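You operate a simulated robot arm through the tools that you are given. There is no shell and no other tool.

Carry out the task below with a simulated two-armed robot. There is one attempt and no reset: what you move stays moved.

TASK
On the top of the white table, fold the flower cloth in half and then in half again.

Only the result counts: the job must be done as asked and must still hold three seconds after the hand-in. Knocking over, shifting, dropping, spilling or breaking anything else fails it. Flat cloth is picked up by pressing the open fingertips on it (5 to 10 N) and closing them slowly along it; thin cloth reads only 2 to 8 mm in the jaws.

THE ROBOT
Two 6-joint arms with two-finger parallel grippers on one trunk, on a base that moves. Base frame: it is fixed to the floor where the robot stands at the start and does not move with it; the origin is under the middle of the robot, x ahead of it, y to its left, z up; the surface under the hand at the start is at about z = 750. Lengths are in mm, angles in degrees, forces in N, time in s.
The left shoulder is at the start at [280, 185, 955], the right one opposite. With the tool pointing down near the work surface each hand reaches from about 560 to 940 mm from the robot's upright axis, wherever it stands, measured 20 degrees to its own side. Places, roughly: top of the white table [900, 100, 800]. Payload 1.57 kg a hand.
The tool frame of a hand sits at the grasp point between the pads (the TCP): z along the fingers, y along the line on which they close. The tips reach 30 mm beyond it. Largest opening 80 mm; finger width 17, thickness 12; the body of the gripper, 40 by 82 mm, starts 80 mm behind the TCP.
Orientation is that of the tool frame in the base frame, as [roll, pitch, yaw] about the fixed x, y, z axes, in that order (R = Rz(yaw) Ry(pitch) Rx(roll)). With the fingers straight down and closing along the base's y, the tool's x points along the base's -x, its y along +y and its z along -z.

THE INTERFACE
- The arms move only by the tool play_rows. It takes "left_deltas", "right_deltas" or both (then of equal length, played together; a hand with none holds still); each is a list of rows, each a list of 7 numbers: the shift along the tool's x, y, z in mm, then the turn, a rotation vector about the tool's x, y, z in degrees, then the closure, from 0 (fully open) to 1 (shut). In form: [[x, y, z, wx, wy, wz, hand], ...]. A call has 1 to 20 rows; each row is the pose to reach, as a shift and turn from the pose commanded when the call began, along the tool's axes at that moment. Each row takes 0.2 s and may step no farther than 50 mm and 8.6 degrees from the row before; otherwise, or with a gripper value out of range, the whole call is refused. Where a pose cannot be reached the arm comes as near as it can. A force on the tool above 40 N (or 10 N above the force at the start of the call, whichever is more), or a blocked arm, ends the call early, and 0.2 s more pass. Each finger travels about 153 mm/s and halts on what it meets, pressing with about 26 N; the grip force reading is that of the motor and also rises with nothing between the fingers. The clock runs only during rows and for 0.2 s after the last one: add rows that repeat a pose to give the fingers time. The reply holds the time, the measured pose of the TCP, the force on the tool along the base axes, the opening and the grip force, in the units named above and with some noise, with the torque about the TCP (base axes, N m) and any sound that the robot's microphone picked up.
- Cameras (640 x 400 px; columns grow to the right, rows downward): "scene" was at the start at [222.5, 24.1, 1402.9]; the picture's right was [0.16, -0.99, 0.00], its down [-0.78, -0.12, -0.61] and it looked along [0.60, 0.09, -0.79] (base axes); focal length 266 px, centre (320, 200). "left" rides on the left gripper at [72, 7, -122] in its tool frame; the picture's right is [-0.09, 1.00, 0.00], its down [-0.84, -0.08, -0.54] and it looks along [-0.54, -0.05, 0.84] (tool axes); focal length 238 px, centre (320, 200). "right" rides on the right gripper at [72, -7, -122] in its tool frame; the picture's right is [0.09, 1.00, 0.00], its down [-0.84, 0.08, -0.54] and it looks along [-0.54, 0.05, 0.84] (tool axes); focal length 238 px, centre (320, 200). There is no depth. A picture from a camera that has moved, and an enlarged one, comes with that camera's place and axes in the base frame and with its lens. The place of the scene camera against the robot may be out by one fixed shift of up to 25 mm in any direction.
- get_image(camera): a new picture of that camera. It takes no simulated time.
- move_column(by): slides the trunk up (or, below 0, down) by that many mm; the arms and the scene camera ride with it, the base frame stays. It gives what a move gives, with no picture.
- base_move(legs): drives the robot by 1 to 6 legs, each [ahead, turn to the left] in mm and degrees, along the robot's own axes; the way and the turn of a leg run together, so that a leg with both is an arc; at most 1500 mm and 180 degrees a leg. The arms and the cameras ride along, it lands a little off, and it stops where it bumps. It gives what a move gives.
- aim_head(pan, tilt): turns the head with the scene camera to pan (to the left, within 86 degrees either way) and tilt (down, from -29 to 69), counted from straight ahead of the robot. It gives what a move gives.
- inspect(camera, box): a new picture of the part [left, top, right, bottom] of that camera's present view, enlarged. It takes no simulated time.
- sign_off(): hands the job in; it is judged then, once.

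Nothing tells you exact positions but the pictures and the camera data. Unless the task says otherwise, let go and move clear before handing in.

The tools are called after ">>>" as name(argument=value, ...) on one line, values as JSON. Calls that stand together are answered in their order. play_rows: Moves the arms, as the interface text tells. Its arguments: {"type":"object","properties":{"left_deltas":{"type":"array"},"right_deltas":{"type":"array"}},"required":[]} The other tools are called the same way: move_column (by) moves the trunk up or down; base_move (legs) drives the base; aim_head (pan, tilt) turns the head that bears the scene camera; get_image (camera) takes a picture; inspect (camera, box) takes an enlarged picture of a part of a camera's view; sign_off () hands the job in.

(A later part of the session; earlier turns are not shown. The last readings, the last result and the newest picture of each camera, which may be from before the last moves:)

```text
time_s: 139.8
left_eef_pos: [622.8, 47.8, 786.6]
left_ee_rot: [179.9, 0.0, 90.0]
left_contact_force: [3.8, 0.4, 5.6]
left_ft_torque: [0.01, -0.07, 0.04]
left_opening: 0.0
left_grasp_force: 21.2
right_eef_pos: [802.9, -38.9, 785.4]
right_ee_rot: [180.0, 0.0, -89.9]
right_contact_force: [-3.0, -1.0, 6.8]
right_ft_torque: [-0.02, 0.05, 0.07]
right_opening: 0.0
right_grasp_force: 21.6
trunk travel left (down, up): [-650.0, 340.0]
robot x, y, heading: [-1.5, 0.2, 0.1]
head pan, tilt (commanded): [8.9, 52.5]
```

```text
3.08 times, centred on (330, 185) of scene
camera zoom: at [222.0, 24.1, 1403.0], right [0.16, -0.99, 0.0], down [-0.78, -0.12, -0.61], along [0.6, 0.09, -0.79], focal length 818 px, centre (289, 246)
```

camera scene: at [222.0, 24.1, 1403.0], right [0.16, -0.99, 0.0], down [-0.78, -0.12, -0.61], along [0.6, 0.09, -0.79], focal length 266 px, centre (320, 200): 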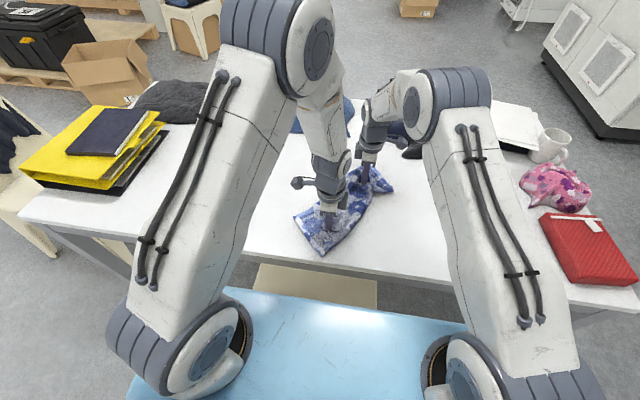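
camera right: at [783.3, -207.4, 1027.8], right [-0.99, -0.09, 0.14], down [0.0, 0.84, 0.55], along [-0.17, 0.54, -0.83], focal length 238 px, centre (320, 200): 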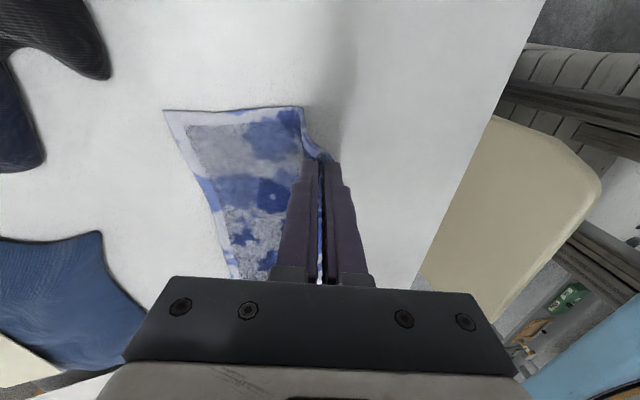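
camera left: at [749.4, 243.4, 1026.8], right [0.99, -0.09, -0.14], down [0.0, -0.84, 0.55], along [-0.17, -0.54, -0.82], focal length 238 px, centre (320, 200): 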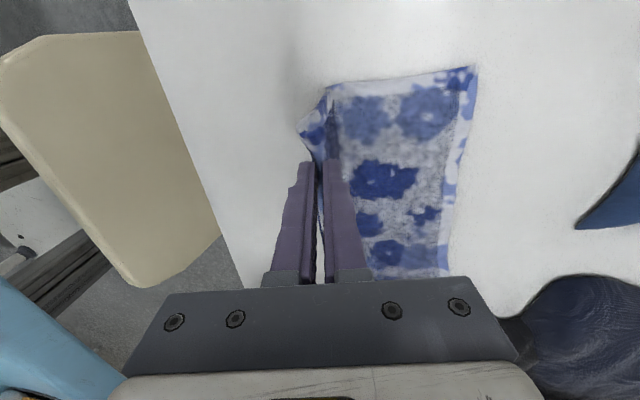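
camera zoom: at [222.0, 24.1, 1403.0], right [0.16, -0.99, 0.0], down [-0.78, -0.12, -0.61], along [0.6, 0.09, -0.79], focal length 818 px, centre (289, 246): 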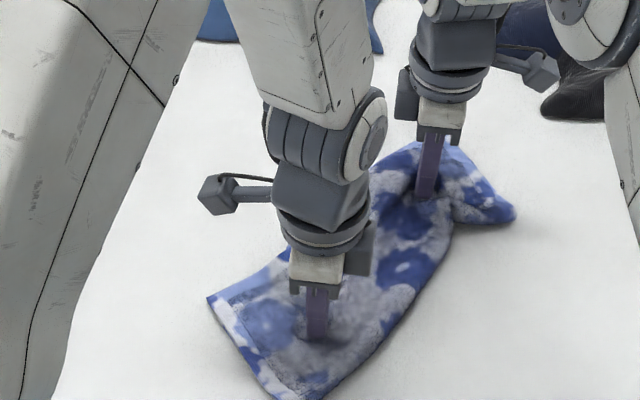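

The middle turned but the ends kept their direction because my hands did not turn with the cloth. I'll lift off so it can relax and look again.

>>> play_rows(left_deltas=[[0, 0, -10, 0, 0, 0, 1], [0, 0, -30, 0, 0, 0, 1], [15, 0, -60, 0, 0, 0, 1], [45, 0, -90, 0, 0, 0, 1], [80, 0, -110, 0, 0, 0, 1], [80, 0, -110, 0, 0, 0, 1]], right_deltas=[[0, 0, -10, 0, 0, 0, 1], [0, 0, -30, 0, 0, 0, 1], [15, 0, -60, 0, 0, 0, 1], [45, 0, -90, 0, 0, 0, 1], [80, 0, -110, 0, 0, 0, 1], [80, 0, -110, 0, 0, 0, 1]])

>>> inspect(camera="scene", box=[230, 120, 430, 280])

>>> get_image(camera="left")

>>> get_image(camera="right")

```text
time_s: 141.2
left_eef_pos: [620.3, 124.9, 897.4]
left_ee_rot: [-179.9, 0.0, 90.0]
left_contact_force: [0.0, -1.1, -0.6]
left_ft_torque: [-0.01, -0.02, -0.02]
left_opening: 0.1
left_grasp_force: 21.2
right_eef_pos: [797.9, -119.5, 895.3]
right_ee_rot: [180.0, 0.0, -90.0]
right_contact_force: [0.0, -0.4, 0.3]
right_ft_torque: [0.01, -0.01, -0.01]
right_opening: 0.0
right_grasp_force: 21.5
trunk travel left (down, up): [-650.0, 340.0]
robot x, y, heading: [1.6, -0.9, 0.1]
head pan, tilt (commanded): [8.9, 52.5]
```

```text
2.50 times, centred on (330, 200) of scene
camera zoom: at [222.3, 24.1, 1402.9], right [0.16, -0.99, 0.0], down [-0.78, -0.12, -0.61], along [0.6, 0.09, -0.79], focal length 665 px, centre (295, 200)
```

zoom: 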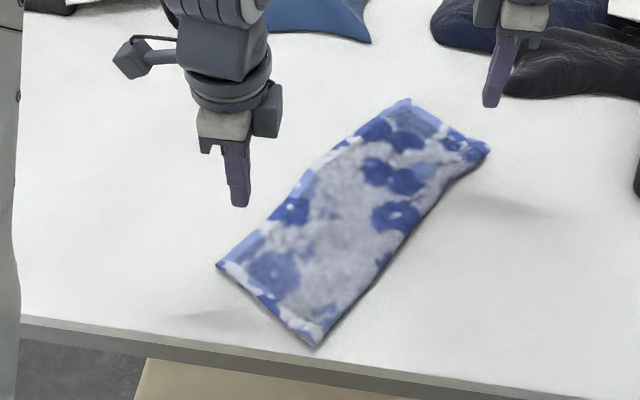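

```text
taken
camera left: at [626.8, 196.6, 1018.1], right [1.0, -0.09, 0.0], down [-0.08, -0.84, 0.54], along [-0.05, -0.54, -0.84], focal length 238 px, centre (320, 200)
```

left: 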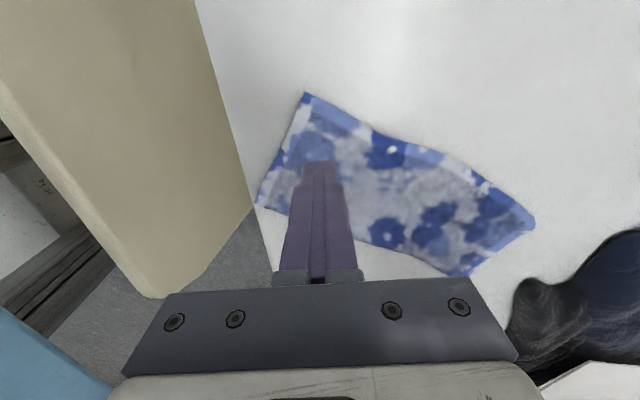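

```text
taken
camera right: at [804.8, -190.9, 1017.7], right [-1.0, -0.09, 0.0], down [-0.08, 0.84, 0.54], along [-0.05, 0.54, -0.84], focal length 238 px, centre (320, 200)
```

right: 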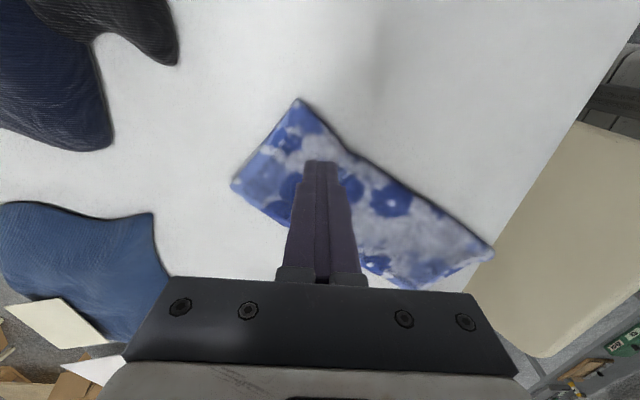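

The cloth relaxed almost straight, turned about 58°, with corners near (610,156), (526,27), (903,−35) and (822,−145). Next I turn it another 25°, this time rotating the hands with it, and move it slightly forward, away from the table edge.

>>> play_rows(left_deltas=[[-12, 0, 10, 0, 0, 5, 1], [-26, 0, 25, 0, 0, 10, 1], [-40, 1, 45, 0, 0, 15, 1], [-54, 1, 65, 0, 0, 20, 1], [-66, 1, 85, 0, 0, 25, 1], [-66, 1, 100, 0, 0, 25, 1], [-66, 1, 106, 0, 0, 25, 1], [-66, 1, 106, 0, 0, 25, 1]], right_deltas=[[-12, -2, 10, 0, 0, 5, 1], [-26, -4, 25, 0, 0, 10, 1], [-40, -6, 45, 0, 0, 15, 1], [-54, -9, 65, 0, 0, 20, 1], [-62.7, -10.7, 85, 0, 0, 25, 1], [-62.7, -10.7, 98, 0, 0, 25, 1], [-62.7, -10.7, 104, 0, 0, 25, 1], [-62.7, -10.7, 104, 0, 0, 25, 1]])

>>> inspect(camera="scene", box=[230, 120, 430, 280])

```text
time_s: 143.0
left_eef_pos: [623.9, 62.0, 790.4]
left_ee_rot: [-179.9, 0.0, 65.1]
left_contact_force: [-0.2, 0.0, 0.9]
left_ft_torque: [0.0, -0.01, 0.03]
left_opening: 0.2
left_grasp_force: 21.5
right_eef_pos: [812.6, -55.6, 790.6]
right_ee_rot: [-179.9, 0.0, -115.0]
right_contact_force: [-0.9, 0.2, -1.0]
right_ft_torque: [0.0, -0.03, 0.03]
right_opening: 0.0
right_grasp_force: 21.2
trunk travel left (down, up): [-650.0, 340.0]
robot x, y, heading: [0.1, -2.5, -0.2]
head pan, tilt (commanded): [8.9, 52.5]
```

```text
2.50 times, centred on (330, 200) of scene
camera zoom: at [222.5, 24.0, 1402.8], right [0.16, -0.99, 0.0], down [-0.78, -0.12, -0.61], along [0.6, 0.09, -0.79], focal length 665 px, centre (295, 200)
```

zoom: 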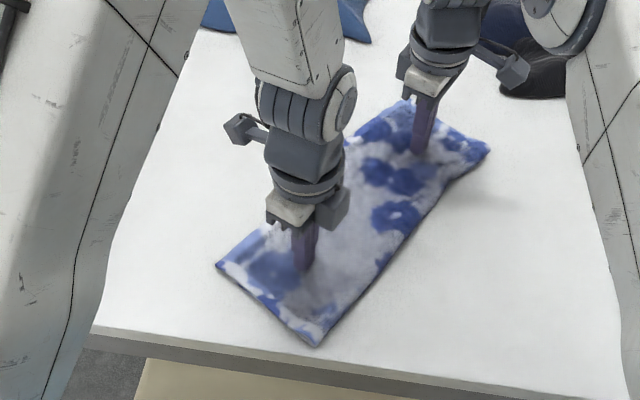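

Now I press down to about 6 N each.

>>> play_rows(left_deltas=[[0, 0, 2, 0, 0, 0, 1], [0, 0, 4, 0, 0, 0, 1], [0, 0, 5, 0, 0, 0, 1], [0, 0, 5.5, 0, 0, 0, 1], [0, 0, 5.5, 0, 0, 0, 1]], right_deltas=[[0, 0, 2, 0, 0, 0, 1], [0, 0, 4, 0, 0, 0, 1], [0, 0, 5, 0, 0, 0, 1], [0, 0, 5.5, 0, 0, 0, 1], [0, 0, 5.5, 0, 0, 0, 1]])

```text
time_s: 144.2
left_eef_pos: [623.5, 63.1, 784.8]
left_ee_rot: [-180.0, 0.0, 64.9]
left_contact_force: [0.8, 1.7, 11.1]
left_ft_torque: [0.03, -0.01, -0.03]
left_opening: 0.1
left_grasp_force: 21.2
right_eef_pos: [812.2, -54.3, 787.1]
right_ee_rot: [-179.8, 0.0, -115.0]
right_contact_force: [0.4, -0.7, 3.1]
right_ft_torque: [0.03, 0.01, 0.03]
right_opening: 0.1
right_grasp_force: 20.9
trunk travel left (down, up): [-650.0, 340.0]
robot x, y, heading: [1.8, -2.7, -0.3]
head pan, tilt (commanded): [8.9, 52.5]
```

Left presses at 11 N and right at 3 N; I'll even them out while turning the cloth, this time rotating the hands along with it.

>>> play_rows(left_deltas=[[0, 0, -0.5, 0, 0, 0, 1], [-4, 0.1, -0.5, 0, 0, -2.15, 1], [-8.2, 0.3, -0.5, 0, 0, -4.3, 1], [-12.3, 0.6, -0.5, 0, 0, -6.45, 1], [-16.4, 1, -0.5, 0, 0, -8.6, 1], [-20.4, 1.6, -0.5, 0, 0, -10.75, 1], [-24.6, 2.4, -0.5, 0, 0, -12.9, 1], [-28.7, 3.2, -0.5, 0, 0, -15.05, 1], [-32.7, 4.3, -0.5, 0, 0, -17.2, 1], [-36.8, 5.6, -0.5, 0, 0, -19.35, 1], [-40.8, 7, -0.5, 0, 0, -21.5, 1], [-44.8, 8.4, -0.5, 0, 0, -23.65, 1], [-48.7, 10.1, -0.5, 0, 0, -25.8, 1]], right_deltas=[[0, 0, 0.8, 0, 0, 0, 1], [-4.2, -0.7, 0.8, 0, 0, -2.15, 1], [-8.4, -1.4, 0.8, 0, 0, -4.3, 1], [-12.5, -1.8, 0.8, 0, 0, -6.45, 1], [-16.8, -2.1, 0.8, 0, 0, -8.6, 1], [-21, -2.4, 0.8, 0, 0, -10.75, 1], [-25.2, -2.4, 0.8, 0, 0, -12.9, 1], [-29.3, -2.2, 0.8, 0, 0, -15.05, 1], [-33.5, -1.9, 0.8, 0, 0, -17.2, 1], [-37.7, -1.5, 0.8, 0, 0, -19.35, 1], [-41.7, -1, 0.8, 0, 0, -21.5, 1], [-45.8, -0.2, 0.8, 0, 0, -23.65, 1], [-49.8, 0.7, 0.8, 0, 0, -25.8, 1]])

>>> get_image(camera="scene")

>>> inspect(camera="scene", box=[230, 120, 430, 280])

```text
time_s: 147.0
left_eef_pos: [610.4, 13.8, 785.7]
left_ee_rot: [-180.0, 0.0, 90.7]
left_contact_force: [0.4, 2.2, 10.7]
left_ft_torque: [0.11, -0.01, -0.03]
left_opening: 0.1
left_grasp_force: 21.1
right_eef_pos: [832.9, -11.2, 784.7]
right_ee_rot: [-179.9, 0.1, -89.1]
right_contact_force: [0.7, -2.3, 11.0]
right_ft_torque: [-0.14, -0.01, 0.0]
right_opening: 0.1
right_grasp_force: 21.0
trunk travel left (down, up): [-650.0, 340.0]
robot x, y, heading: [-2.0, -0.7, -0.1]
head pan, tilt (commanded): [8.9, 52.5]
```

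```text
taken
camera scene: at [221.7, 24.0, 1403.1], right [0.15, -0.99, 0.0], down [-0.78, -0.12, -0.61], along [0.6, 0.09, -0.79], focal length 266 px, centre (320, 200)
```

scene: 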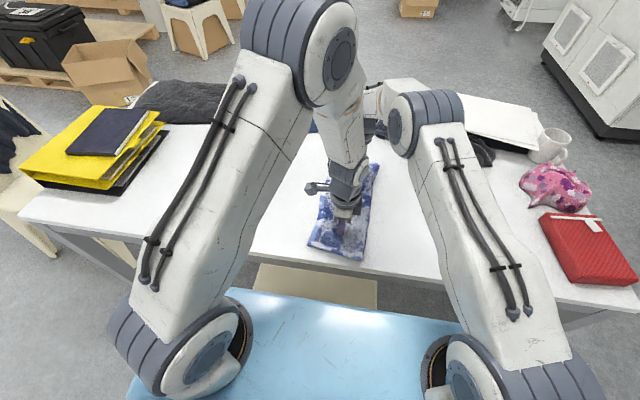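

```text
2.50 times, centred on (330, 200) of scene
camera zoom: at [221.7, 24.0, 1403.1], right [0.15, -0.99, 0.0], down [-0.78, -0.12, -0.61], along [0.6, 0.09, -0.79], focal length 665 px, centre (295, 200)
```

zoom: 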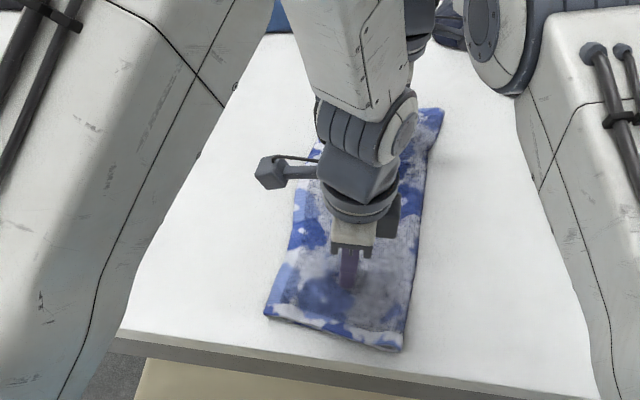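

The short end now faces me. I'll lift both hands and move them aside for a clear look.

>>> play_rows(left_deltas=[[0, 0, -10, 0, 0, 0, 1], [0, 0, -30, 0, 0, 0, 1], [20, 0, -60, 0, 0, 0, 0.95], [60, 0, -85, 0, 0, 0, 0.9], [100, 0, -100, 0, 0, 0, 0.85], [130, 0, -100, 0, 0, 0, 0.8], [130, 0, -100, 0, 0, 0, 0.775]], right_deltas=[[0, 0, -10, 0, 0, 0, 1], [0, 0, -30, 0, 0, 0, 1], [20, 0, -60, 0, 0, 0, 0.95], [60, 0, -85, 0, 0, 0, 0.9], [100, 20, -100, 0, 0, 0, 0.85], [130, 50, -100, 0, 0, 0, 0.8], [130, 80, -100, 0, 0, 0, 0.775]])

>>> inspect(camera="scene", box=[230, 120, 430, 280])

>>> get_image(camera="left")

>>> get_image(camera="right")

```text
time_s: 148.6
left_eef_pos: [610.7, 144.5, 884.3]
left_ee_rot: [-179.9, 0.0, 90.9]
left_contact_force: [0.8, -0.4, -0.6]
left_ft_torque: [0.0, 0.02, 0.05]
left_opening: 18.0
left_grasp_force: 0.2
right_eef_pos: [754.6, -143.3, 884.5]
right_ee_rot: [-180.0, 0.0, -89.2]
right_contact_force: [0.7, -0.6, -0.2]
right_ft_torque: [0.01, 0.02, -0.01]
right_opening: 17.9
right_grasp_force: 0.0
trunk travel left (down, up): [-650.0, 340.0]
robot x, y, heading: [-5.2, 1.9, 0.1]
head pan, tilt (commanded): [8.9, 52.5]
```

```text
2.50 times, centred on (330, 200) of scene
camera zoom: at [222.7, 24.1, 1402.8], right [0.16, -0.99, 0.0], down [-0.78, -0.12, -0.61], along [0.6, 0.09, -0.79], focal length 665 px, centre (295, 200)
```

zoom: 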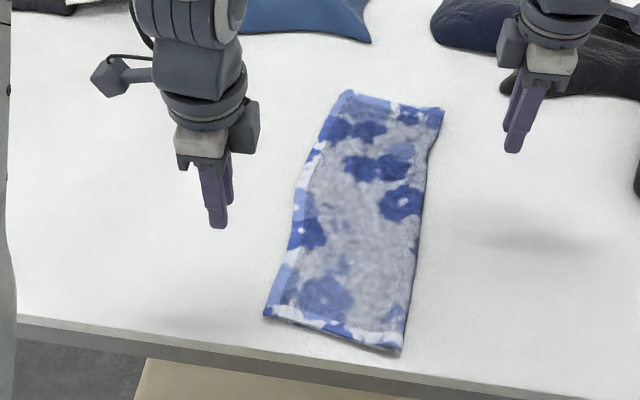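

```text
taken
camera left: at [615.7, 214.7, 1005.6], right [1.0, -0.08, 0.0], down [-0.06, -0.84, 0.54], along [-0.04, -0.54, -0.84], focal length 238 px, centre (320, 200)
```

left: 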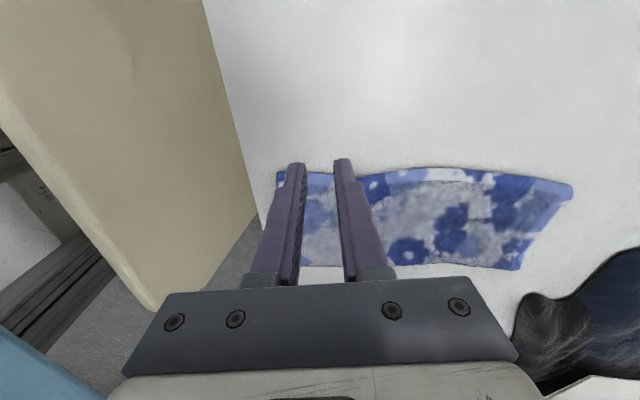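

```text
taken
camera right: at [762.7, -215.1, 1006.2], right [-0.99, -0.11, 0.0], down [-0.09, 0.84, 0.54], along [-0.06, 0.54, -0.84], focal length 238 px, centre (320, 200)
```

right: 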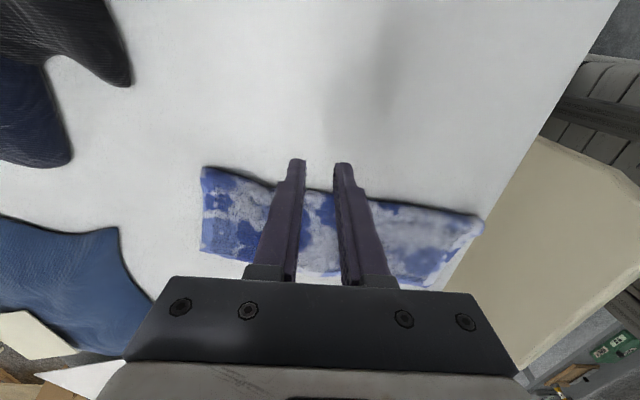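

The strip now points away from me: near corners at about (556, 94) and (525, −45), far corners at about (909, 42) and (885, −88). I'll bring both hands over the near edge, turned 13° to match it.

>>> play_rows(left_deltas=[[-6, -5, 4, 0, 0, 1.2, 0.775], [-12, -10, 8, 0, 0, 2.4, 0.775], [-18, -15, 12, 0, 0, 3.6, 0.775], [-24, -20, 16, 0, 0, 4.8, 0.775], [-30, -25, 20, 0, 0, 6, 0.775], [-36, -30, 24, 0, 0, 7.2, 0.775], [-42, -36, 28, 0, 0, 8.4, 0.775], [-48, -42, 32, 0, 0, 9.6, 0.775], [-54, -48, 36, 0, 0, 10.8, 0.775], [-60, -54, 40, 0, 0, 12, 0.775], [-66, -58, 44, 0, 0, 13, 0.775], [-69.3, -59.4, 50, 0, 0, 13.5, 0.775], [-69.3, -59.4, 54, 0, 0, 13.5, 0.775]], right_deltas=[[-8, 18, 0, 0, 0, 1.2, 0.775], [-18, 38, 0, 0, 0, 2.4, 0.775], [-28, 58, 2, 0, 0, 3.6, 0.775], [-38, 78, 4, 0, 0, 4.8, 0.775], [-48, 98, 6, 0, 0, 6, 0.775], [-58, 118, 10, 0, 0, 7.2, 0.775], [-70, 138, 14, 0, 0, 8.4, 0.775], [-82, 158, 20, 0, 0, 9.6, 0.775], [-94, 178, 28, 0, 0, 10.8, 0.775], [-106, 198, 36, 0, 0, 12, 0.775], [-116, 214, 44, 0, 0, 13, 0.775], [-120.7, 222.8, 50, 0, 0, 13.4, 0.775], [-120.7, 222.8, 54, 0, 0, 13.4, 0.775]])

>>> inspect(camera="left", box=[160, 60, 480, 300])

>>> inspect(camera="right", box=[160, 60, 480, 300])

>>> get_image(camera="scene")

```text
time_s: 151.4
left_eef_pos: [550.4, 74.1, 831.4]
left_ee_rot: [-180.0, 0.0, 77.3]
left_contact_force: [0.1, -0.4, 0.1]
left_ft_torque: [0.04, 0.01, -0.01]
left_opening: 18.0
left_grasp_force: 0.1
right_eef_pos: [531.5, -23.8, 831.5]
right_ee_rot: [-179.9, 0.0, -102.6]
right_contact_force: [-0.7, -1.2, 0.6]
right_ft_torque: [0.01, -0.03, -0.03]
right_opening: 18.1
right_grasp_force: 0.0
trunk travel left (down, up): [-650.0, 340.0]
robot x, y, heading: [1.8, 4.6, 0.1]
head pan, tilt (commanded): [8.9, 52.5]
```

```text
1.67 times, centred on (320, 180) of left
camera zoom: at [572.6, 141.2, 952.2], right [0.95, -0.31, 0.0], down [-0.26, -0.8, 0.54], along [-0.17, -0.52, -0.84], focal length 397 px, centre (320, 233)
```

zoom: 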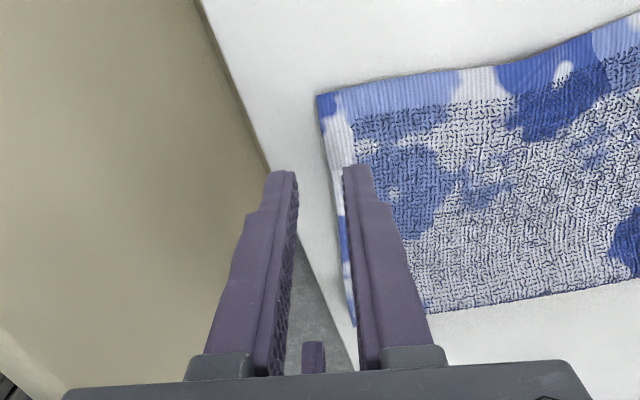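

```text
1.67 times, centred on (320, 180) of right
camera zoom: at [521.7, -95.6, 953.6], right [-0.99, 0.13, 0.0], down [0.11, 0.83, 0.54], along [0.07, 0.54, -0.84], focal length 397 px, centre (320, 233)
```

zoom: 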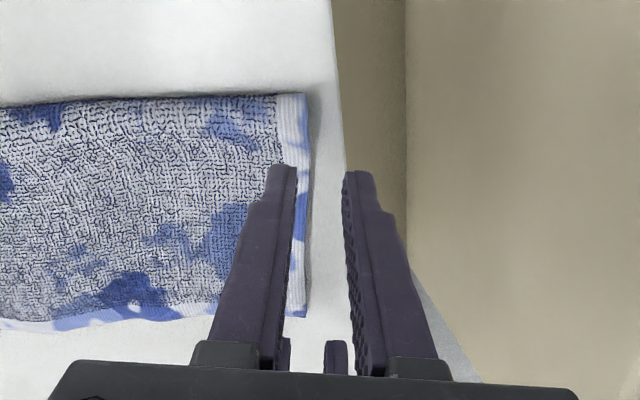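

```text
taken
camera scene: at [222.4, 24.1, 1402.9], right [0.16, -0.99, 0.0], down [-0.78, -0.12, -0.61], along [0.6, 0.09, -0.79], focal length 266 px, centre (320, 200)
```

scene: 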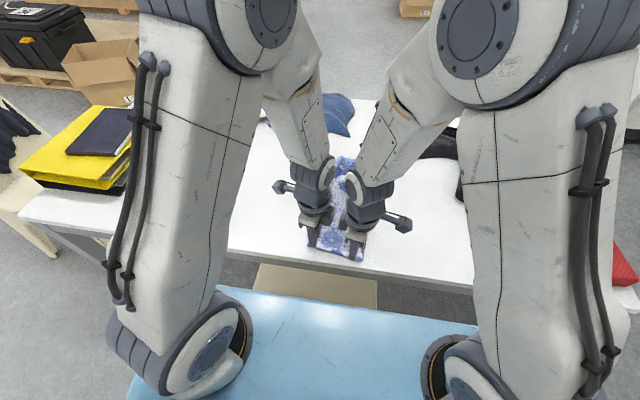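

The near edge runs from (556, 95) to (535, −48), and the table edge is at x ≈ 520, too close for the outer fingers. I'll press on the cloth and slide it 25 mm forward first.

>>> play_rows(left_deltas=[[0, 12, 8, 0, 0, 0, 0.85], [0, 25, 20, 0, 0, 0, 0.95], [0, 35, 32, 0, 0, 0, 1], [0, 35, 40, 0, 0, 0, 1], [0, 35, 44, 0, 0, 0, 1], [0, 35, 46, 0, 0, 0, 1], [0, 35, 46, 0, 0, 0, 1]], right_deltas=[[0, -12, 8, 0, 0, 0, 0.85], [0, -25, 20, 0, 0, 0, 0.95], [0, -35, 32, 0, 0, 0, 1], [0, -35, 40, 0, 0, 0, 1], [0, -35, 44, 0, 0, 0, 1], [0, -35, 46, 0, 0, 0, 1], [0, -35, 46, 0, 0, 0, 1]])

```text
time_s: 153.0
left_eef_pos: [583.8, 66.5, 785.2]
left_ee_rot: [-179.9, 0.0, 77.3]
left_contact_force: [0.3, 2.2, 8.7]
left_ft_torque: [0.03, 0.03, -0.05]
left_opening: 0.1
left_grasp_force: 21.1
right_eef_pos: [565.1, -30.8, 786.9]
right_ee_rot: [-179.9, 0.0, -102.6]
right_contact_force: [0.8, -1.8, 6.8]
right_ft_torque: [-0.07, -0.06, 0.01]
right_opening: 0.0
right_grasp_force: 21.4
trunk travel left (down, up): [-650.0, 340.0]
robot x, y, heading: [-1.5, 0.4, 0.2]
head pan, tilt (commanded): [8.9, 52.5]
```

>>> play_rows(left_deltas=[[0.9, 4, 0, 0, 0, 0, 1], [1.8, 8.1, 0, 0, 0, 0, 1], [2.7, 12.2, 0, 0, 0, 0, 1], [3.6, 16.3, 0, 0, 0, 0, 1], [4.5, 20.4, 0, 0, 0, 0, 1], [5.5, 24.4, 0, 0, 0, 0, 1], [5.5, 24.4, -5, 0, 0, 0, 1], [5.5, 24.4, -20, 0, 0, 0, 0.95], [5.5, 10, -40, 0, 0, 0, 0.85], [5.5, -11, -45, 0, 0, 0, 0.775], [5.5, -11, -45, 0, 0, 0, 0.775]], right_deltas=[[-0.9, -4, 0, 0, 0, 0, 1], [-1.8, -8.1, 0, 0, 0, 0, 1], [-2.7, -12.2, 0, 0, 0, 0, 1], [-3.6, -16.3, 0, 0, 0, 0, 1], [-4.5, -20.4, 0, 0, 0, 0, 1], [-5.5, -24.4, 0, 0, 0, 0, 1], [-5.5, -24.4, -5, 0, 0, 0, 1], [-5.5, -24.4, -20, 0, 0, 0, 0.95], [-5.5, -10, -40, 0, 0, 0, 0.85], [-5.5, 11, -45, 0, 0, 0, 0.775], [-5.5, 11, -45, 0, 0, 0, 0.775]])

>>> inspect(camera="left", box=[160, 60, 480, 300])

>>> inspect(camera="right", box=[160, 60, 480, 300])

>>> inspect(camera="scene", box=[230, 120, 430, 280])

```text
time_s: 155.4
left_eef_pos: [574.1, 72.7, 831.4]
left_ee_rot: [-179.9, -0.1, 77.2]
left_contact_force: [0.4, 0.2, 0.4]
left_ft_torque: [-0.02, 0.0, 0.05]
left_opening: 18.0
left_grasp_force: 0.1
right_eef_pos: [556.3, -24.1, 829.9]
right_ee_rot: [-179.9, 0.0, -102.7]
right_contact_force: [-1.5, -0.4, 0.4]
right_ft_torque: [0.04, -0.01, 0.01]
right_opening: 17.9
right_grasp_force: 0.0
trunk travel left (down, up): [-650.0, 340.0]
robot x, y, heading: [-1.6, -2.2, -0.1]
head pan, tilt (commanded): [8.9, 52.5]
```

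```text
1.67 times, centred on (320, 180) of left
camera zoom: at [596.3, 140.2, 953.5], right [0.95, -0.31, 0.0], down [-0.26, -0.8, 0.54], along [-0.17, -0.52, -0.84], focal length 397 px, centre (320, 233)
```

zoom: 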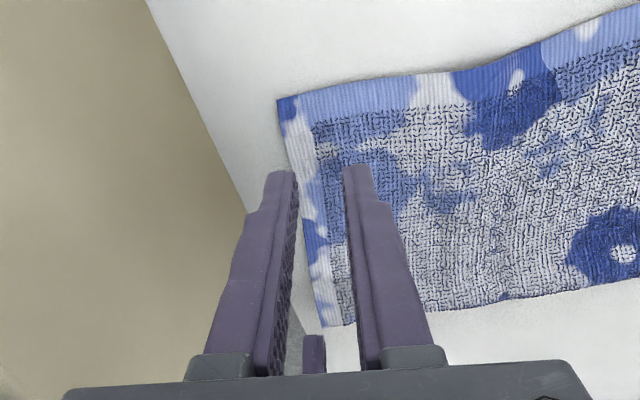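

```text
1.67 times, centred on (320, 180) of right
camera zoom: at [546.3, -95.4, 951.8], right [-0.99, 0.13, 0.0], down [0.11, 0.83, 0.54], along [0.07, 0.54, -0.84], focal length 397 px, centre (320, 233)
```

zoom: 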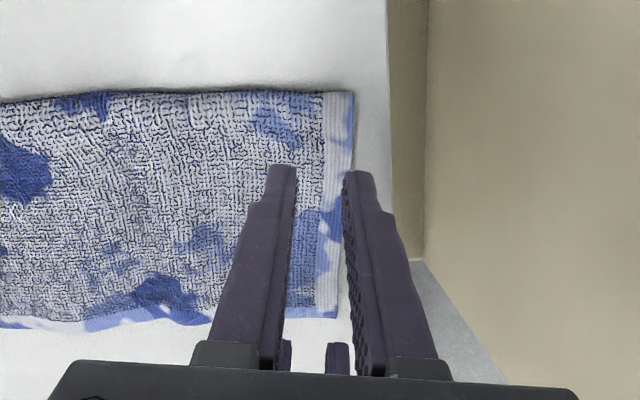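

```text
2.50 times, centred on (330, 200) of scene
camera zoom: at [222.4, 24.1, 1402.9], right [0.16, -0.99, 0.0], down [-0.78, -0.12, -0.61], along [0.6, 0.09, -0.79], focal length 665 px, centre (295, 200)
```

zoom: 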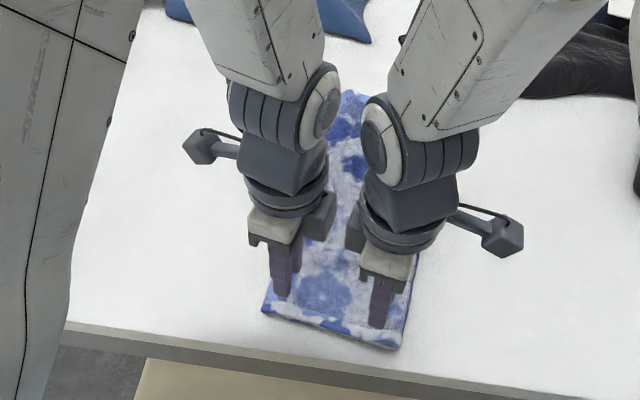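

The near edge sprang back and has hardly moved. I'll press in the middle of the strip instead and pull it forward from there.

>>> play_rows(left_deltas=[[-0.3, 24, 0, 0, 0, 0, 0.85], [-0.6, 48, 0, 0, 0, 0, 0.95], [-1, 72, 5, 0, 0, 0, 1], [-1.3, 96, 15, 0, 0, 0, 1], [-1.6, 119.3, 30, 0, 0, 0, 1], [-1.6, 119.3, 40, 0, 0, 0, 1], [-1.6, 119.3, 44, 0, 0, 0, 1], [-1.6, 119.3, 45.5, 0, 0, 0, 1], [-1.6, 119.3, 45.5, 0, 0, 0, 1]], right_deltas=[[0.8, -24, 0, 0, 0, 0, 0.85], [1.6, -48, 0, 0, 0, 0, 0.95], [2.4, -73, 5, 0, 0, 0, 1], [3.3, -98, 15, 0, 0, 0, 1], [4.1, -122.6, 30, 0, 0, 0, 1], [4.1, -122.6, 38, 0, 0, 0, 1], [4.1, -122.6, 42, 0, 0, 0, 1], [4.1, -122.6, 44, 0, 0, 0, 1], [4.1, -122.6, 44, 0, 0, 0, 1]])

```text
time_s: 157.4
left_eef_pos: [692.5, 42.8, 784.4]
left_ee_rot: [180.0, 0.0, 77.3]
left_contact_force: [-4.2, 0.6, 21.9]
left_ft_torque: [-0.02, 0.14, 0.02]
left_opening: 0.2
left_grasp_force: 21.1
right_eef_pos: [674.3, -53.3, 787.3]
right_ee_rot: [-179.8, 0.0, -102.6]
right_contact_force: [-0.5, -0.5, 2.7]
right_ft_torque: [-0.02, 0.03, -0.01]
right_opening: 0.0
right_grasp_force: 21.4
trunk travel left (down, up): [-650.0, 340.0]
robot x, y, heading: [-3.7, 3.8, -0.1]
head pan, tilt (commanded): [8.9, 52.5]
```

>>> play_rows(left_deltas=[[0, 0, -1, 0, 0, 0, 1], [1.1, 4.9, -1, 0, 0, 0, 1], [2.2, 9.8, -1, 0, 0, 0, 1], [3.3, 14.7, -1, 0, 0, 0, 1], [4.4, 19.5, -1, 0, 0, 0, 1], [5.5, 24.4, -1, 0, 0, 0, 1], [6.6, 29.3, -1, 0, 0, 0, 1], [6.6, 29.3, -10, 0, 0, 0, 1], [6.6, 29.3, -30, 0, 0, 0, 1], [6.6, 10, -46, 0, 0, 0, 0.95], [6, -20, -46, 0, 0, 0, 0.9], [5, -50, -46, 0, 0, 0, 0.85], [4, -80, -46, 0, 0, 0, 0.8], [3, -100, -46, 0, 0, 0, 0.775], [3, -100, -46, 0, 0, 0, 0.775]], right_deltas=[[0, 0, 1, 0, 0, 0, 1], [-1.1, -4.9, 1, 0, 0, 0, 1], [-2.2, -9.8, 1, 0, 0, 0, 1], [-3.3, -14.7, 1, 0, 0, 0, 1], [-4.4, -19.5, 1, 0, 0, 0, 1], [-5.5, -24.4, 1, 0, 0, 0, 1], [-6.6, -29.3, 1, 0, 0, 0, 1], [-6.6, -29.3, -8, 0, 0, 0, 1], [-6.6, -29.3, -28, 0, 0, 0, 1], [-6.6, -10, -44, 0, 0, 0, 0.95], [-6, 20, -44, 0, 0, 0, 0.9], [-5, 50, -44, 0, 0, 0, 0.85], [-4, 80, -44, 0, 0, 0, 0.8], [-3, 100, -44, 0, 0, 0, 0.775], [-3, 100, -44, 0, 0, 0, 0.775]])

>>> inspect(camera="left", box=[160, 60, 480, 300])

>>> inspect(camera="right", box=[160, 60, 480, 300])

>>> inspect(camera="scene", box=[230, 120, 430, 280])

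```text
time_s: 160.6
left_eef_pos: [595.5, 72.6, 830.8]
left_ee_rot: [-179.9, -0.1, 77.2]
left_contact_force: [-0.9, 0.0, 0.3]
left_ft_torque: [0.02, 0.04, 0.01]
left_opening: 17.8
left_grasp_force: 0.1
right_eef_pos: [576.3, -28.5, 828.6]
right_ee_rot: [-180.0, -0.1, -102.6]
right_contact_force: [0.2, 0.4, -0.1]
right_ft_torque: [-0.01, -0.01, -0.01]
right_opening: 17.9
right_grasp_force: 0.1
trunk travel left (down, up): [-650.0, 340.0]
robot x, y, heading: [-0.6, 1.0, -0.1]
head pan, tilt (commanded): [8.9, 52.5]
```

```text
1.67 times, centred on (320, 180) of left
camera zoom: at [617.0, 139.9, 952.5], right [0.95, -0.31, 0.0], down [-0.26, -0.8, 0.54], along [-0.17, -0.52, -0.84], focal length 397 px, centre (320, 233)
```

zoom: 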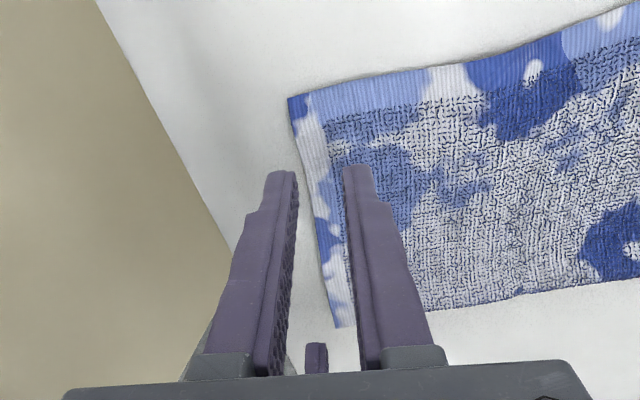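

```text
1.67 times, centred on (320, 180) of right
camera zoom: at [566.6, -101.0, 951.5], right [-0.99, 0.13, 0.0], down [0.11, 0.83, 0.54], along [0.07, 0.54, -0.84], focal length 397 px, centre (320, 233)
```

zoom: 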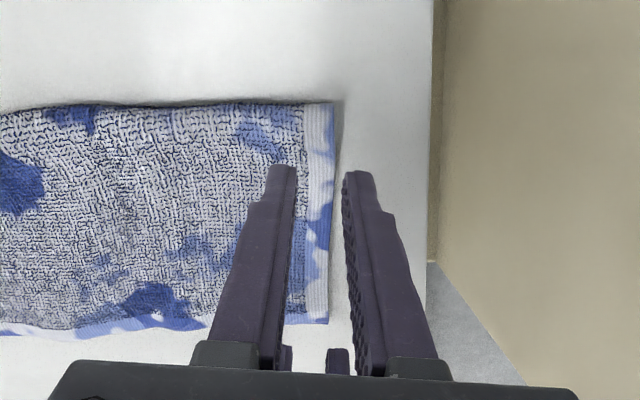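

```text
2.50 times, centred on (330, 200) of scene
camera zoom: at [222.4, 24.1, 1402.9], right [0.16, -0.99, 0.0], down [-0.78, -0.12, -0.61], along [0.6, 0.09, -0.79], focal length 665 px, centre (295, 200)
```

zoom: 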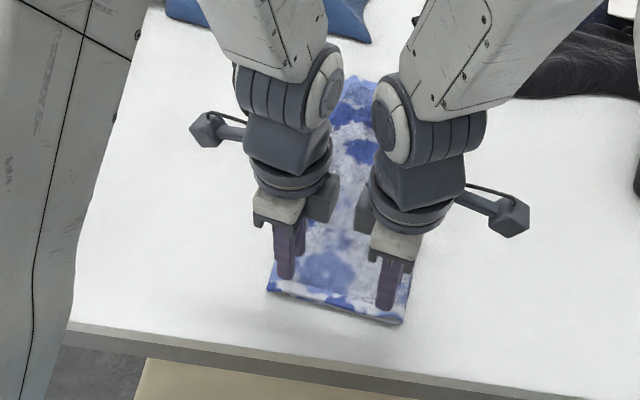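

The near edge now runs from (586, 97) to (567, −48), with enough table in front of it. I'll align the hands to the edge, tilt them 8° so the outer fingers are lower, and come down close.

>>> play_rows(left_deltas=[[0, -3, 6, -2, 0, -1.3, 0.775], [0, -6, 12, -4, 0, -2.6, 0.775], [-0.3, -9, 20, -6, 0, -3.9, 0.775], [-0.3, -11.4, 30, -8, 0, -5.2, 0.775], [-0.3, -11.4, 36, -8, 0, -5.2, 0.775], [-0.3, -11.4, 36, -8, 0, -5.2, 0.775]], right_deltas=[[0, 1.5, 6, 2, 0, -1.3, 0.775], [-0.5, 3, 12, 4, 0, -2.6, 0.775], [-0.9, 4.5, 20, 6, 0, -3.9, 0.775], [-0.9, 5.9, 28, 8, 0, -5, 0.775], [-0.9, 5.9, 34, 8, 0, -5, 0.775], [-0.9, 5.9, 34, 8, 0, -5, 0.775]])

>>> inspect(camera="left", box=[180, 60, 460, 260])

>>> inspect(camera="right", box=[180, 60, 460, 260])

```text
time_s: 162.0
left_eef_pos: [584.4, 71.7, 797.0]
left_ee_rot: [172.2, 0.4, 82.5]
left_contact_force: [-0.1, -0.6, 0.4]
left_ft_torque: [0.02, 0.0, 0.01]
left_opening: 17.9
left_grasp_force: 0.0
left hand out of reach, approached as far as the arm can: row 4, 5
right_eef_pos: [570.1, -27.3, 796.4]
right_ee_rot: [-172.0, -0.2, -97.7]
right_contact_force: [-0.5, -0.4, -0.4]
right_ft_torque: [-0.03, 0.01, 0.01]
right_opening: 18.1
right_grasp_force: 0.0
trunk travel left (down, up): [-650.0, 340.0]
robot x, y, heading: [0.9, -3.6, -0.1]
head pan, tilt (commanded): [8.9, 52.5]
```

```text
2.00 times, centred on (320, 160) of left
camera zoom: at [583.9, 144.5, 916.5], right [0.97, -0.22, 0.14], down [-0.26, -0.81, 0.53], along [-0.01, -0.55, -0.84], focal length 477 px, centre (320, 280)
```

zoom: 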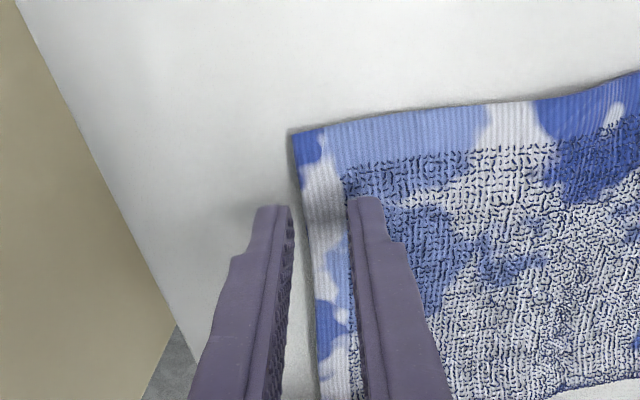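

```text
2.00 times, centred on (320, 160) of right
camera zoom: at [550.9, -96.4, 918.0], right [-0.99, 0.04, -0.14], down [-0.04, 0.85, 0.52], along [0.14, 0.52, -0.84], focal length 477 px, centre (320, 280)
```

zoom: 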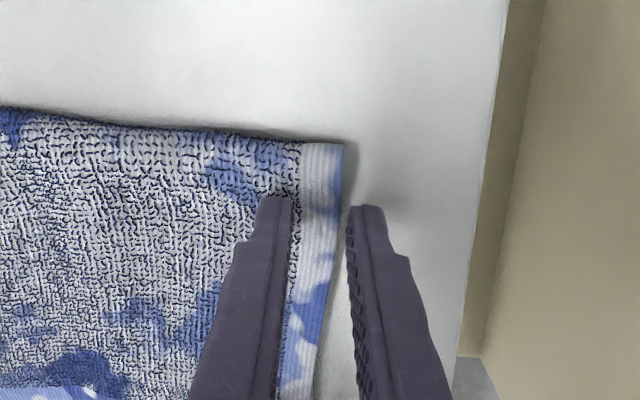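

The left arm is at its near limit with that tilt, so I'll reduce the tilt to 4° and come down further.

>>> play_rows(left_deltas=[[0, 0.6, 2, 2, 0, 0, 0.775], [0, 1.25, 4, 4, 0, 0, 0.775], [0, 1.25, 6.2, 4, 0, 0, 0.775], [0, 1.25, 6.2, 4, 0, 0, 0.775]], right_deltas=[[0, -0.6, 2, -2, 0, 0, 0.775], [0, -1.25, 4, -4, 0, 0, 0.775], [0, -1.25, 6.2, -4, 0, 0, 0.775], [0, -1.25, 6.2, -4, 0, 0, 0.775]])

>>> inspect(camera="left", box=[180, 60, 460, 260])

>>> inspect(camera="right", box=[180, 60, 460, 260])

```text
time_s: 163.0
left_eef_pos: [587.0, 74.7, 790.2]
left_ee_rot: [175.2, -0.3, 82.7]
left_contact_force: [-0.2, -0.8, 0.5]
left_ft_torque: [-0.01, 0.01, -0.03]
left_opening: 17.9
left_grasp_force: 0.0
left hand out of reach, approached as far as the arm can: row 2, 3, 4
right_eef_pos: [573.6, -26.2, 789.6]
right_ee_rot: [-176.0, -0.4, -97.6]
right_contact_force: [-1.0, -0.5, 0.0]
right_ft_torque: [-0.04, 0.0, 0.02]
right_opening: 17.9
right_grasp_force: 0.0
trunk travel left (down, up): [-650.0, 340.0]
robot x, y, heading: [-1.3, -2.1, 0.1]
head pan, tilt (commanded): [8.9, 52.5]
```

```text
2.00 times, centred on (320, 160) of left
camera zoom: at [592.0, 144.8, 912.2], right [0.97, -0.22, 0.08], down [-0.23, -0.82, 0.53], along [-0.05, -0.53, -0.84], focal length 477 px, centre (320, 280)
```

zoom: 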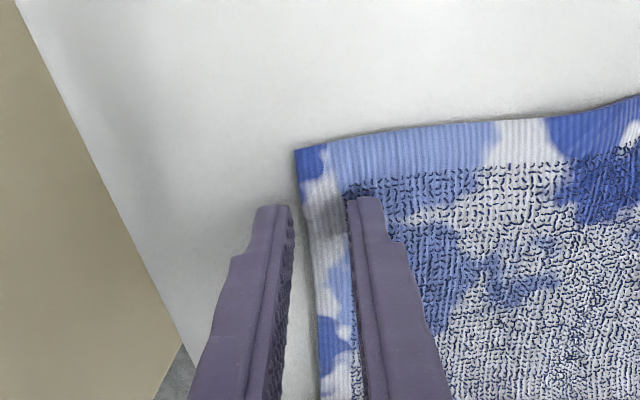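

```text
2.00 times, centred on (320, 160) of right
camera zoom: at [561.3, -97.4, 912.7], right [-1.0, 0.04, -0.07], down [0.0, 0.85, 0.53], along [0.08, 0.53, -0.85], focal length 477 px, centre (320, 280)
```

zoom: 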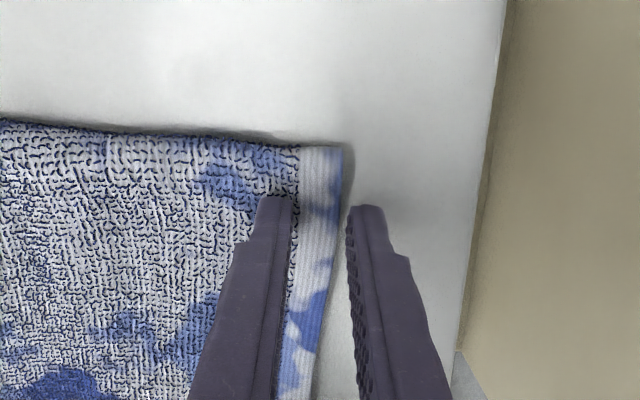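

The left arm keeps reporting that limit in this low, near pose. Raising the trunk should give it room, so I'll raise it by 100 mm and try the same pose again.

>>> move_column(by=100)

```text
time_s: 164.3
left_eef_pos: [587.4, 75.1, 890.6]
left_ee_rot: [175.2, -0.3, 82.6]
left_contact_force: [0.0, 0.3, 0.6]
left_ft_torque: [-0.01, -0.01, -0.02]
left_opening: 18.2
left_grasp_force: 0.2
right_eef_pos: [573.4, -27.3, 890.2]
right_ee_rot: [-176.0, -0.3, -97.6]
right_contact_force: [-0.2, -0.1, 0.3]
right_ft_torque: [-0.02, -0.05, -0.02]
right_opening: 18.5
right_grasp_force: 0.0
trunk travel left (down, up): [-750.0, 240.0]
robot x, y, heading: [1.2, 0.7, -0.1]
head pan, tilt (commanded): [8.9, 52.5]
```

>>> play_rows(left_deltas=[[0, -3, 25, -1, 0, 0, 0.775], [0, -6, 50, -2, 0, 0, 0.775], [0, -9, 75, -3, 0, 0, 0.775], [0, -10, 88, -3.5, 0, 0, 0.775], [0, -11, 94.4, -3.5, 0, 0, 0.775], [0, -11, 94.4, -3.5, 0, 0, 0.775]], right_deltas=[[0, 2.5, 25, 1, 0, 0, 0.775], [0, 5, 50, 2, 0, 0, 0.775], [0, 7.5, 75, 3, 0, 0, 0.775], [0, 8.5, 88, 4, 0, 0, 0.775], [0, 9.3, 94.6, 4, 0, 0, 0.775], [0, 9.3, 94.6, 4, 0, 0, 0.775]])

>>> inspect(camera="left", box=[180, 60, 460, 260])

>>> inspect(camera="right", box=[180, 60, 460, 260])

```text
time_s: 165.7
left_eef_pos: [593.3, 73.8, 801.4]
left_ee_rot: [171.7, -1.3, 83.5]
left_contact_force: [0.1, 0.6, 0.2]
left_ft_torque: [-0.03, 0.0, 0.01]
left_opening: 18.2
left_grasp_force: 0.1
left hand out of reach, approached as far as the arm can: row 1, 2, 3, 4, 5, 6
right_eef_pos: [568.1, -29.5, 793.5]
right_ee_rot: [-172.1, -0.4, -97.9]
right_contact_force: [0.5, -0.5, 0.2]
right_ft_torque: [0.0, -0.05, -0.01]
right_opening: 17.7
right_grasp_force: 0.1
right hand out of reach, approached as far as the arm can: row 2
trunk travel left (down, up): [-750.0, 240.0]
robot x, y, heading: [-0.8, 0.2, 0.1]
head pan, tilt (commanded): [8.9, 52.5]
```

```text
2.00 times, centred on (320, 160) of left
camera zoom: at [589.7, 142.9, 923.4], right [0.97, -0.21, 0.14], down [-0.25, -0.83, 0.51], along [0.01, -0.53, -0.85], focal length 477 px, centre (320, 280)
```

zoom: 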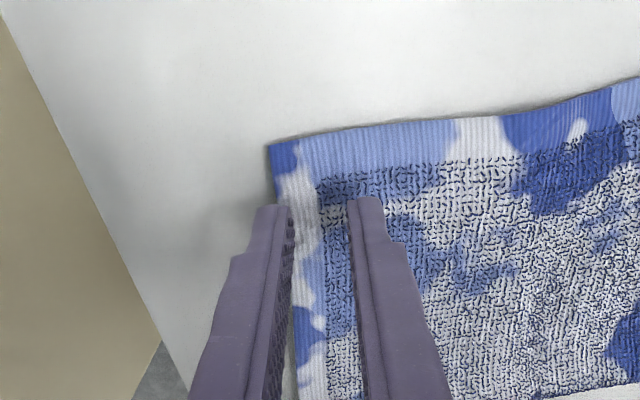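

```text
2.00 times, centred on (320, 160) of right
camera zoom: at [548.9, -98.7, 916.3], right [-0.99, 0.04, -0.14], down [-0.04, 0.85, 0.52], along [0.14, 0.52, -0.84], focal length 477 px, centre (320, 280)
```

zoom: 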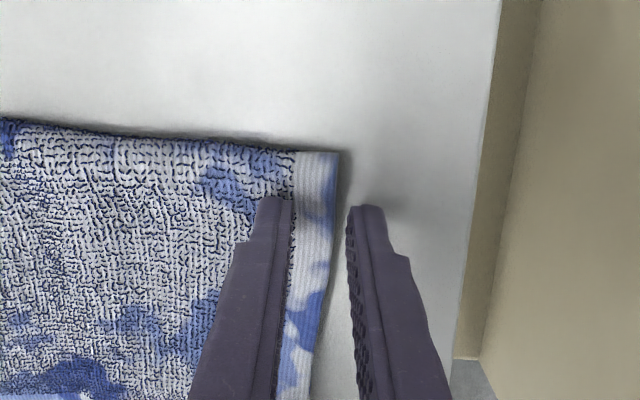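

Raising made it worse, so the trunk should go lower instead. I'll lift the hands first, then lower the trunk by 150 mm.

>>> play_rows(left_deltas=[[0, 0, -40, 0, 0, 0, 0.775], [0, 0, -80, 0, 0, 0, 0.775], [0, 0, -120, 0, 0, 0, 0.775], [0, 0, -160, 0, 0, 0, 0.775], [0, 0, -180, 0, 0, 0, 0.775]], right_deltas=[[0, 0, -40, 0, 0, 0, 0.775], [0, 0, -80, 0, 0, 0, 0.775], [0, 0, -120, 0, 0, 0, 0.775], [0, 0, -160, 0, 0, 0, 0.775], [0, 0, -180, 0, 0, 0, 0.775]])

```text
time_s: 166.9
left_eef_pos: [573.2, 82.1, 978.7]
left_ee_rot: [170.5, -5.7, 70.1]
left_contact_force: [-2.0, -2.0, -0.8]
left_ft_torque: [0.19, -0.27, 0.09]
left_opening: 18.0
left_grasp_force: 0.0
left hand out of reach, approached as far as the arm can: row 3
right_eef_pos: [543.7, -23.5, 975.6]
right_ee_rot: [-172.1, -0.3, -97.6]
right_contact_force: [-0.4, 0.3, -0.1]
right_ft_torque: [-0.02, -0.02, 0.01]
right_opening: 18.1
right_grasp_force: 0.0
trunk travel left (down, up): [-750.0, 240.0]
robot x, y, heading: [1.8, 1.5, -0.4]
head pan, tilt (commanded): [8.9, 52.5]
```

>>> play_rows(left_deltas=[[0, 0, 0, 0, 0, 0, 0.775], [0, 0, 0, 0, 0, 0, 0.775], [0, 0, 0, 0, 0, 0, 0.775]])

>>> get_image(camera="scene")

```text
time_s: 167.7
left_eef_pos: [562.8, 69.3, 978.2]
left_ee_rot: [171.7, -0.3, 82.6]
left_contact_force: [-0.4, 0.4, -0.5]
left_ft_torque: [0.03, -0.04, 0.01]
left_opening: 17.9
left_grasp_force: 0.1
right_eef_pos: [543.3, -22.0, 974.7]
right_ee_rot: [-172.0, -0.3, -97.7]
right_contact_force: [-0.2, 0.2, -0.2]
right_ft_torque: [-0.01, 0.01, -0.01]
right_opening: 18.1
right_grasp_force: 0.0
trunk travel left (down, up): [-750.0, 240.0]
robot x, y, heading: [-3.3, -0.1, 0.3]
head pan, tilt (commanded): [8.9, 52.5]
```

```text
taken
camera scene: at [222.4, 24.1, 1502.9], right [0.16, -0.99, 0.0], down [-0.78, -0.12, -0.61], along [0.6, 0.09, -0.79], focal length 266 px, centre (320, 200)
```

scene: 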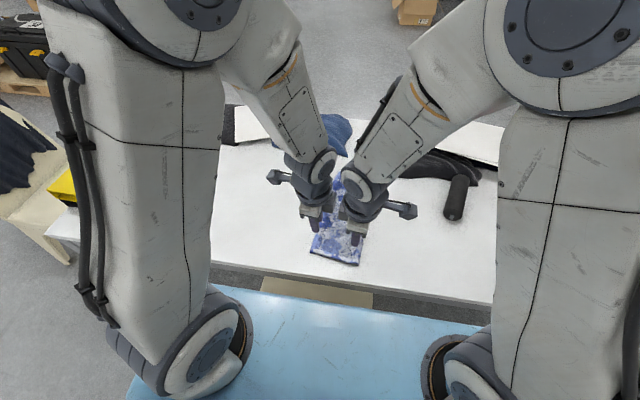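

>>> move_column(by=-150)

```text
time_s: 169.5
left_eef_pos: [563.1, 69.7, 827.0]
left_ee_rot: [171.7, -0.3, 82.6]
left_contact_force: [-0.4, 0.3, 0.0]
left_ft_torque: [-0.02, -0.04, 0.02]
left_opening: 18.0
left_grasp_force: 0.0
right_eef_pos: [542.8, -24.0, 824.5]
right_ee_rot: [-172.1, -0.4, -97.6]
right_contact_force: [-0.1, 0.4, -0.7]
right_ft_torque: [-0.02, -0.02, 0.02]
right_opening: 18.1
right_grasp_force: 0.1
trunk travel left (down, up): [-600.0, 390.0]
robot x, y, heading: [-0.8, -1.7, -0.0]
head pan, tilt (commanded): [8.9, 52.5]
```

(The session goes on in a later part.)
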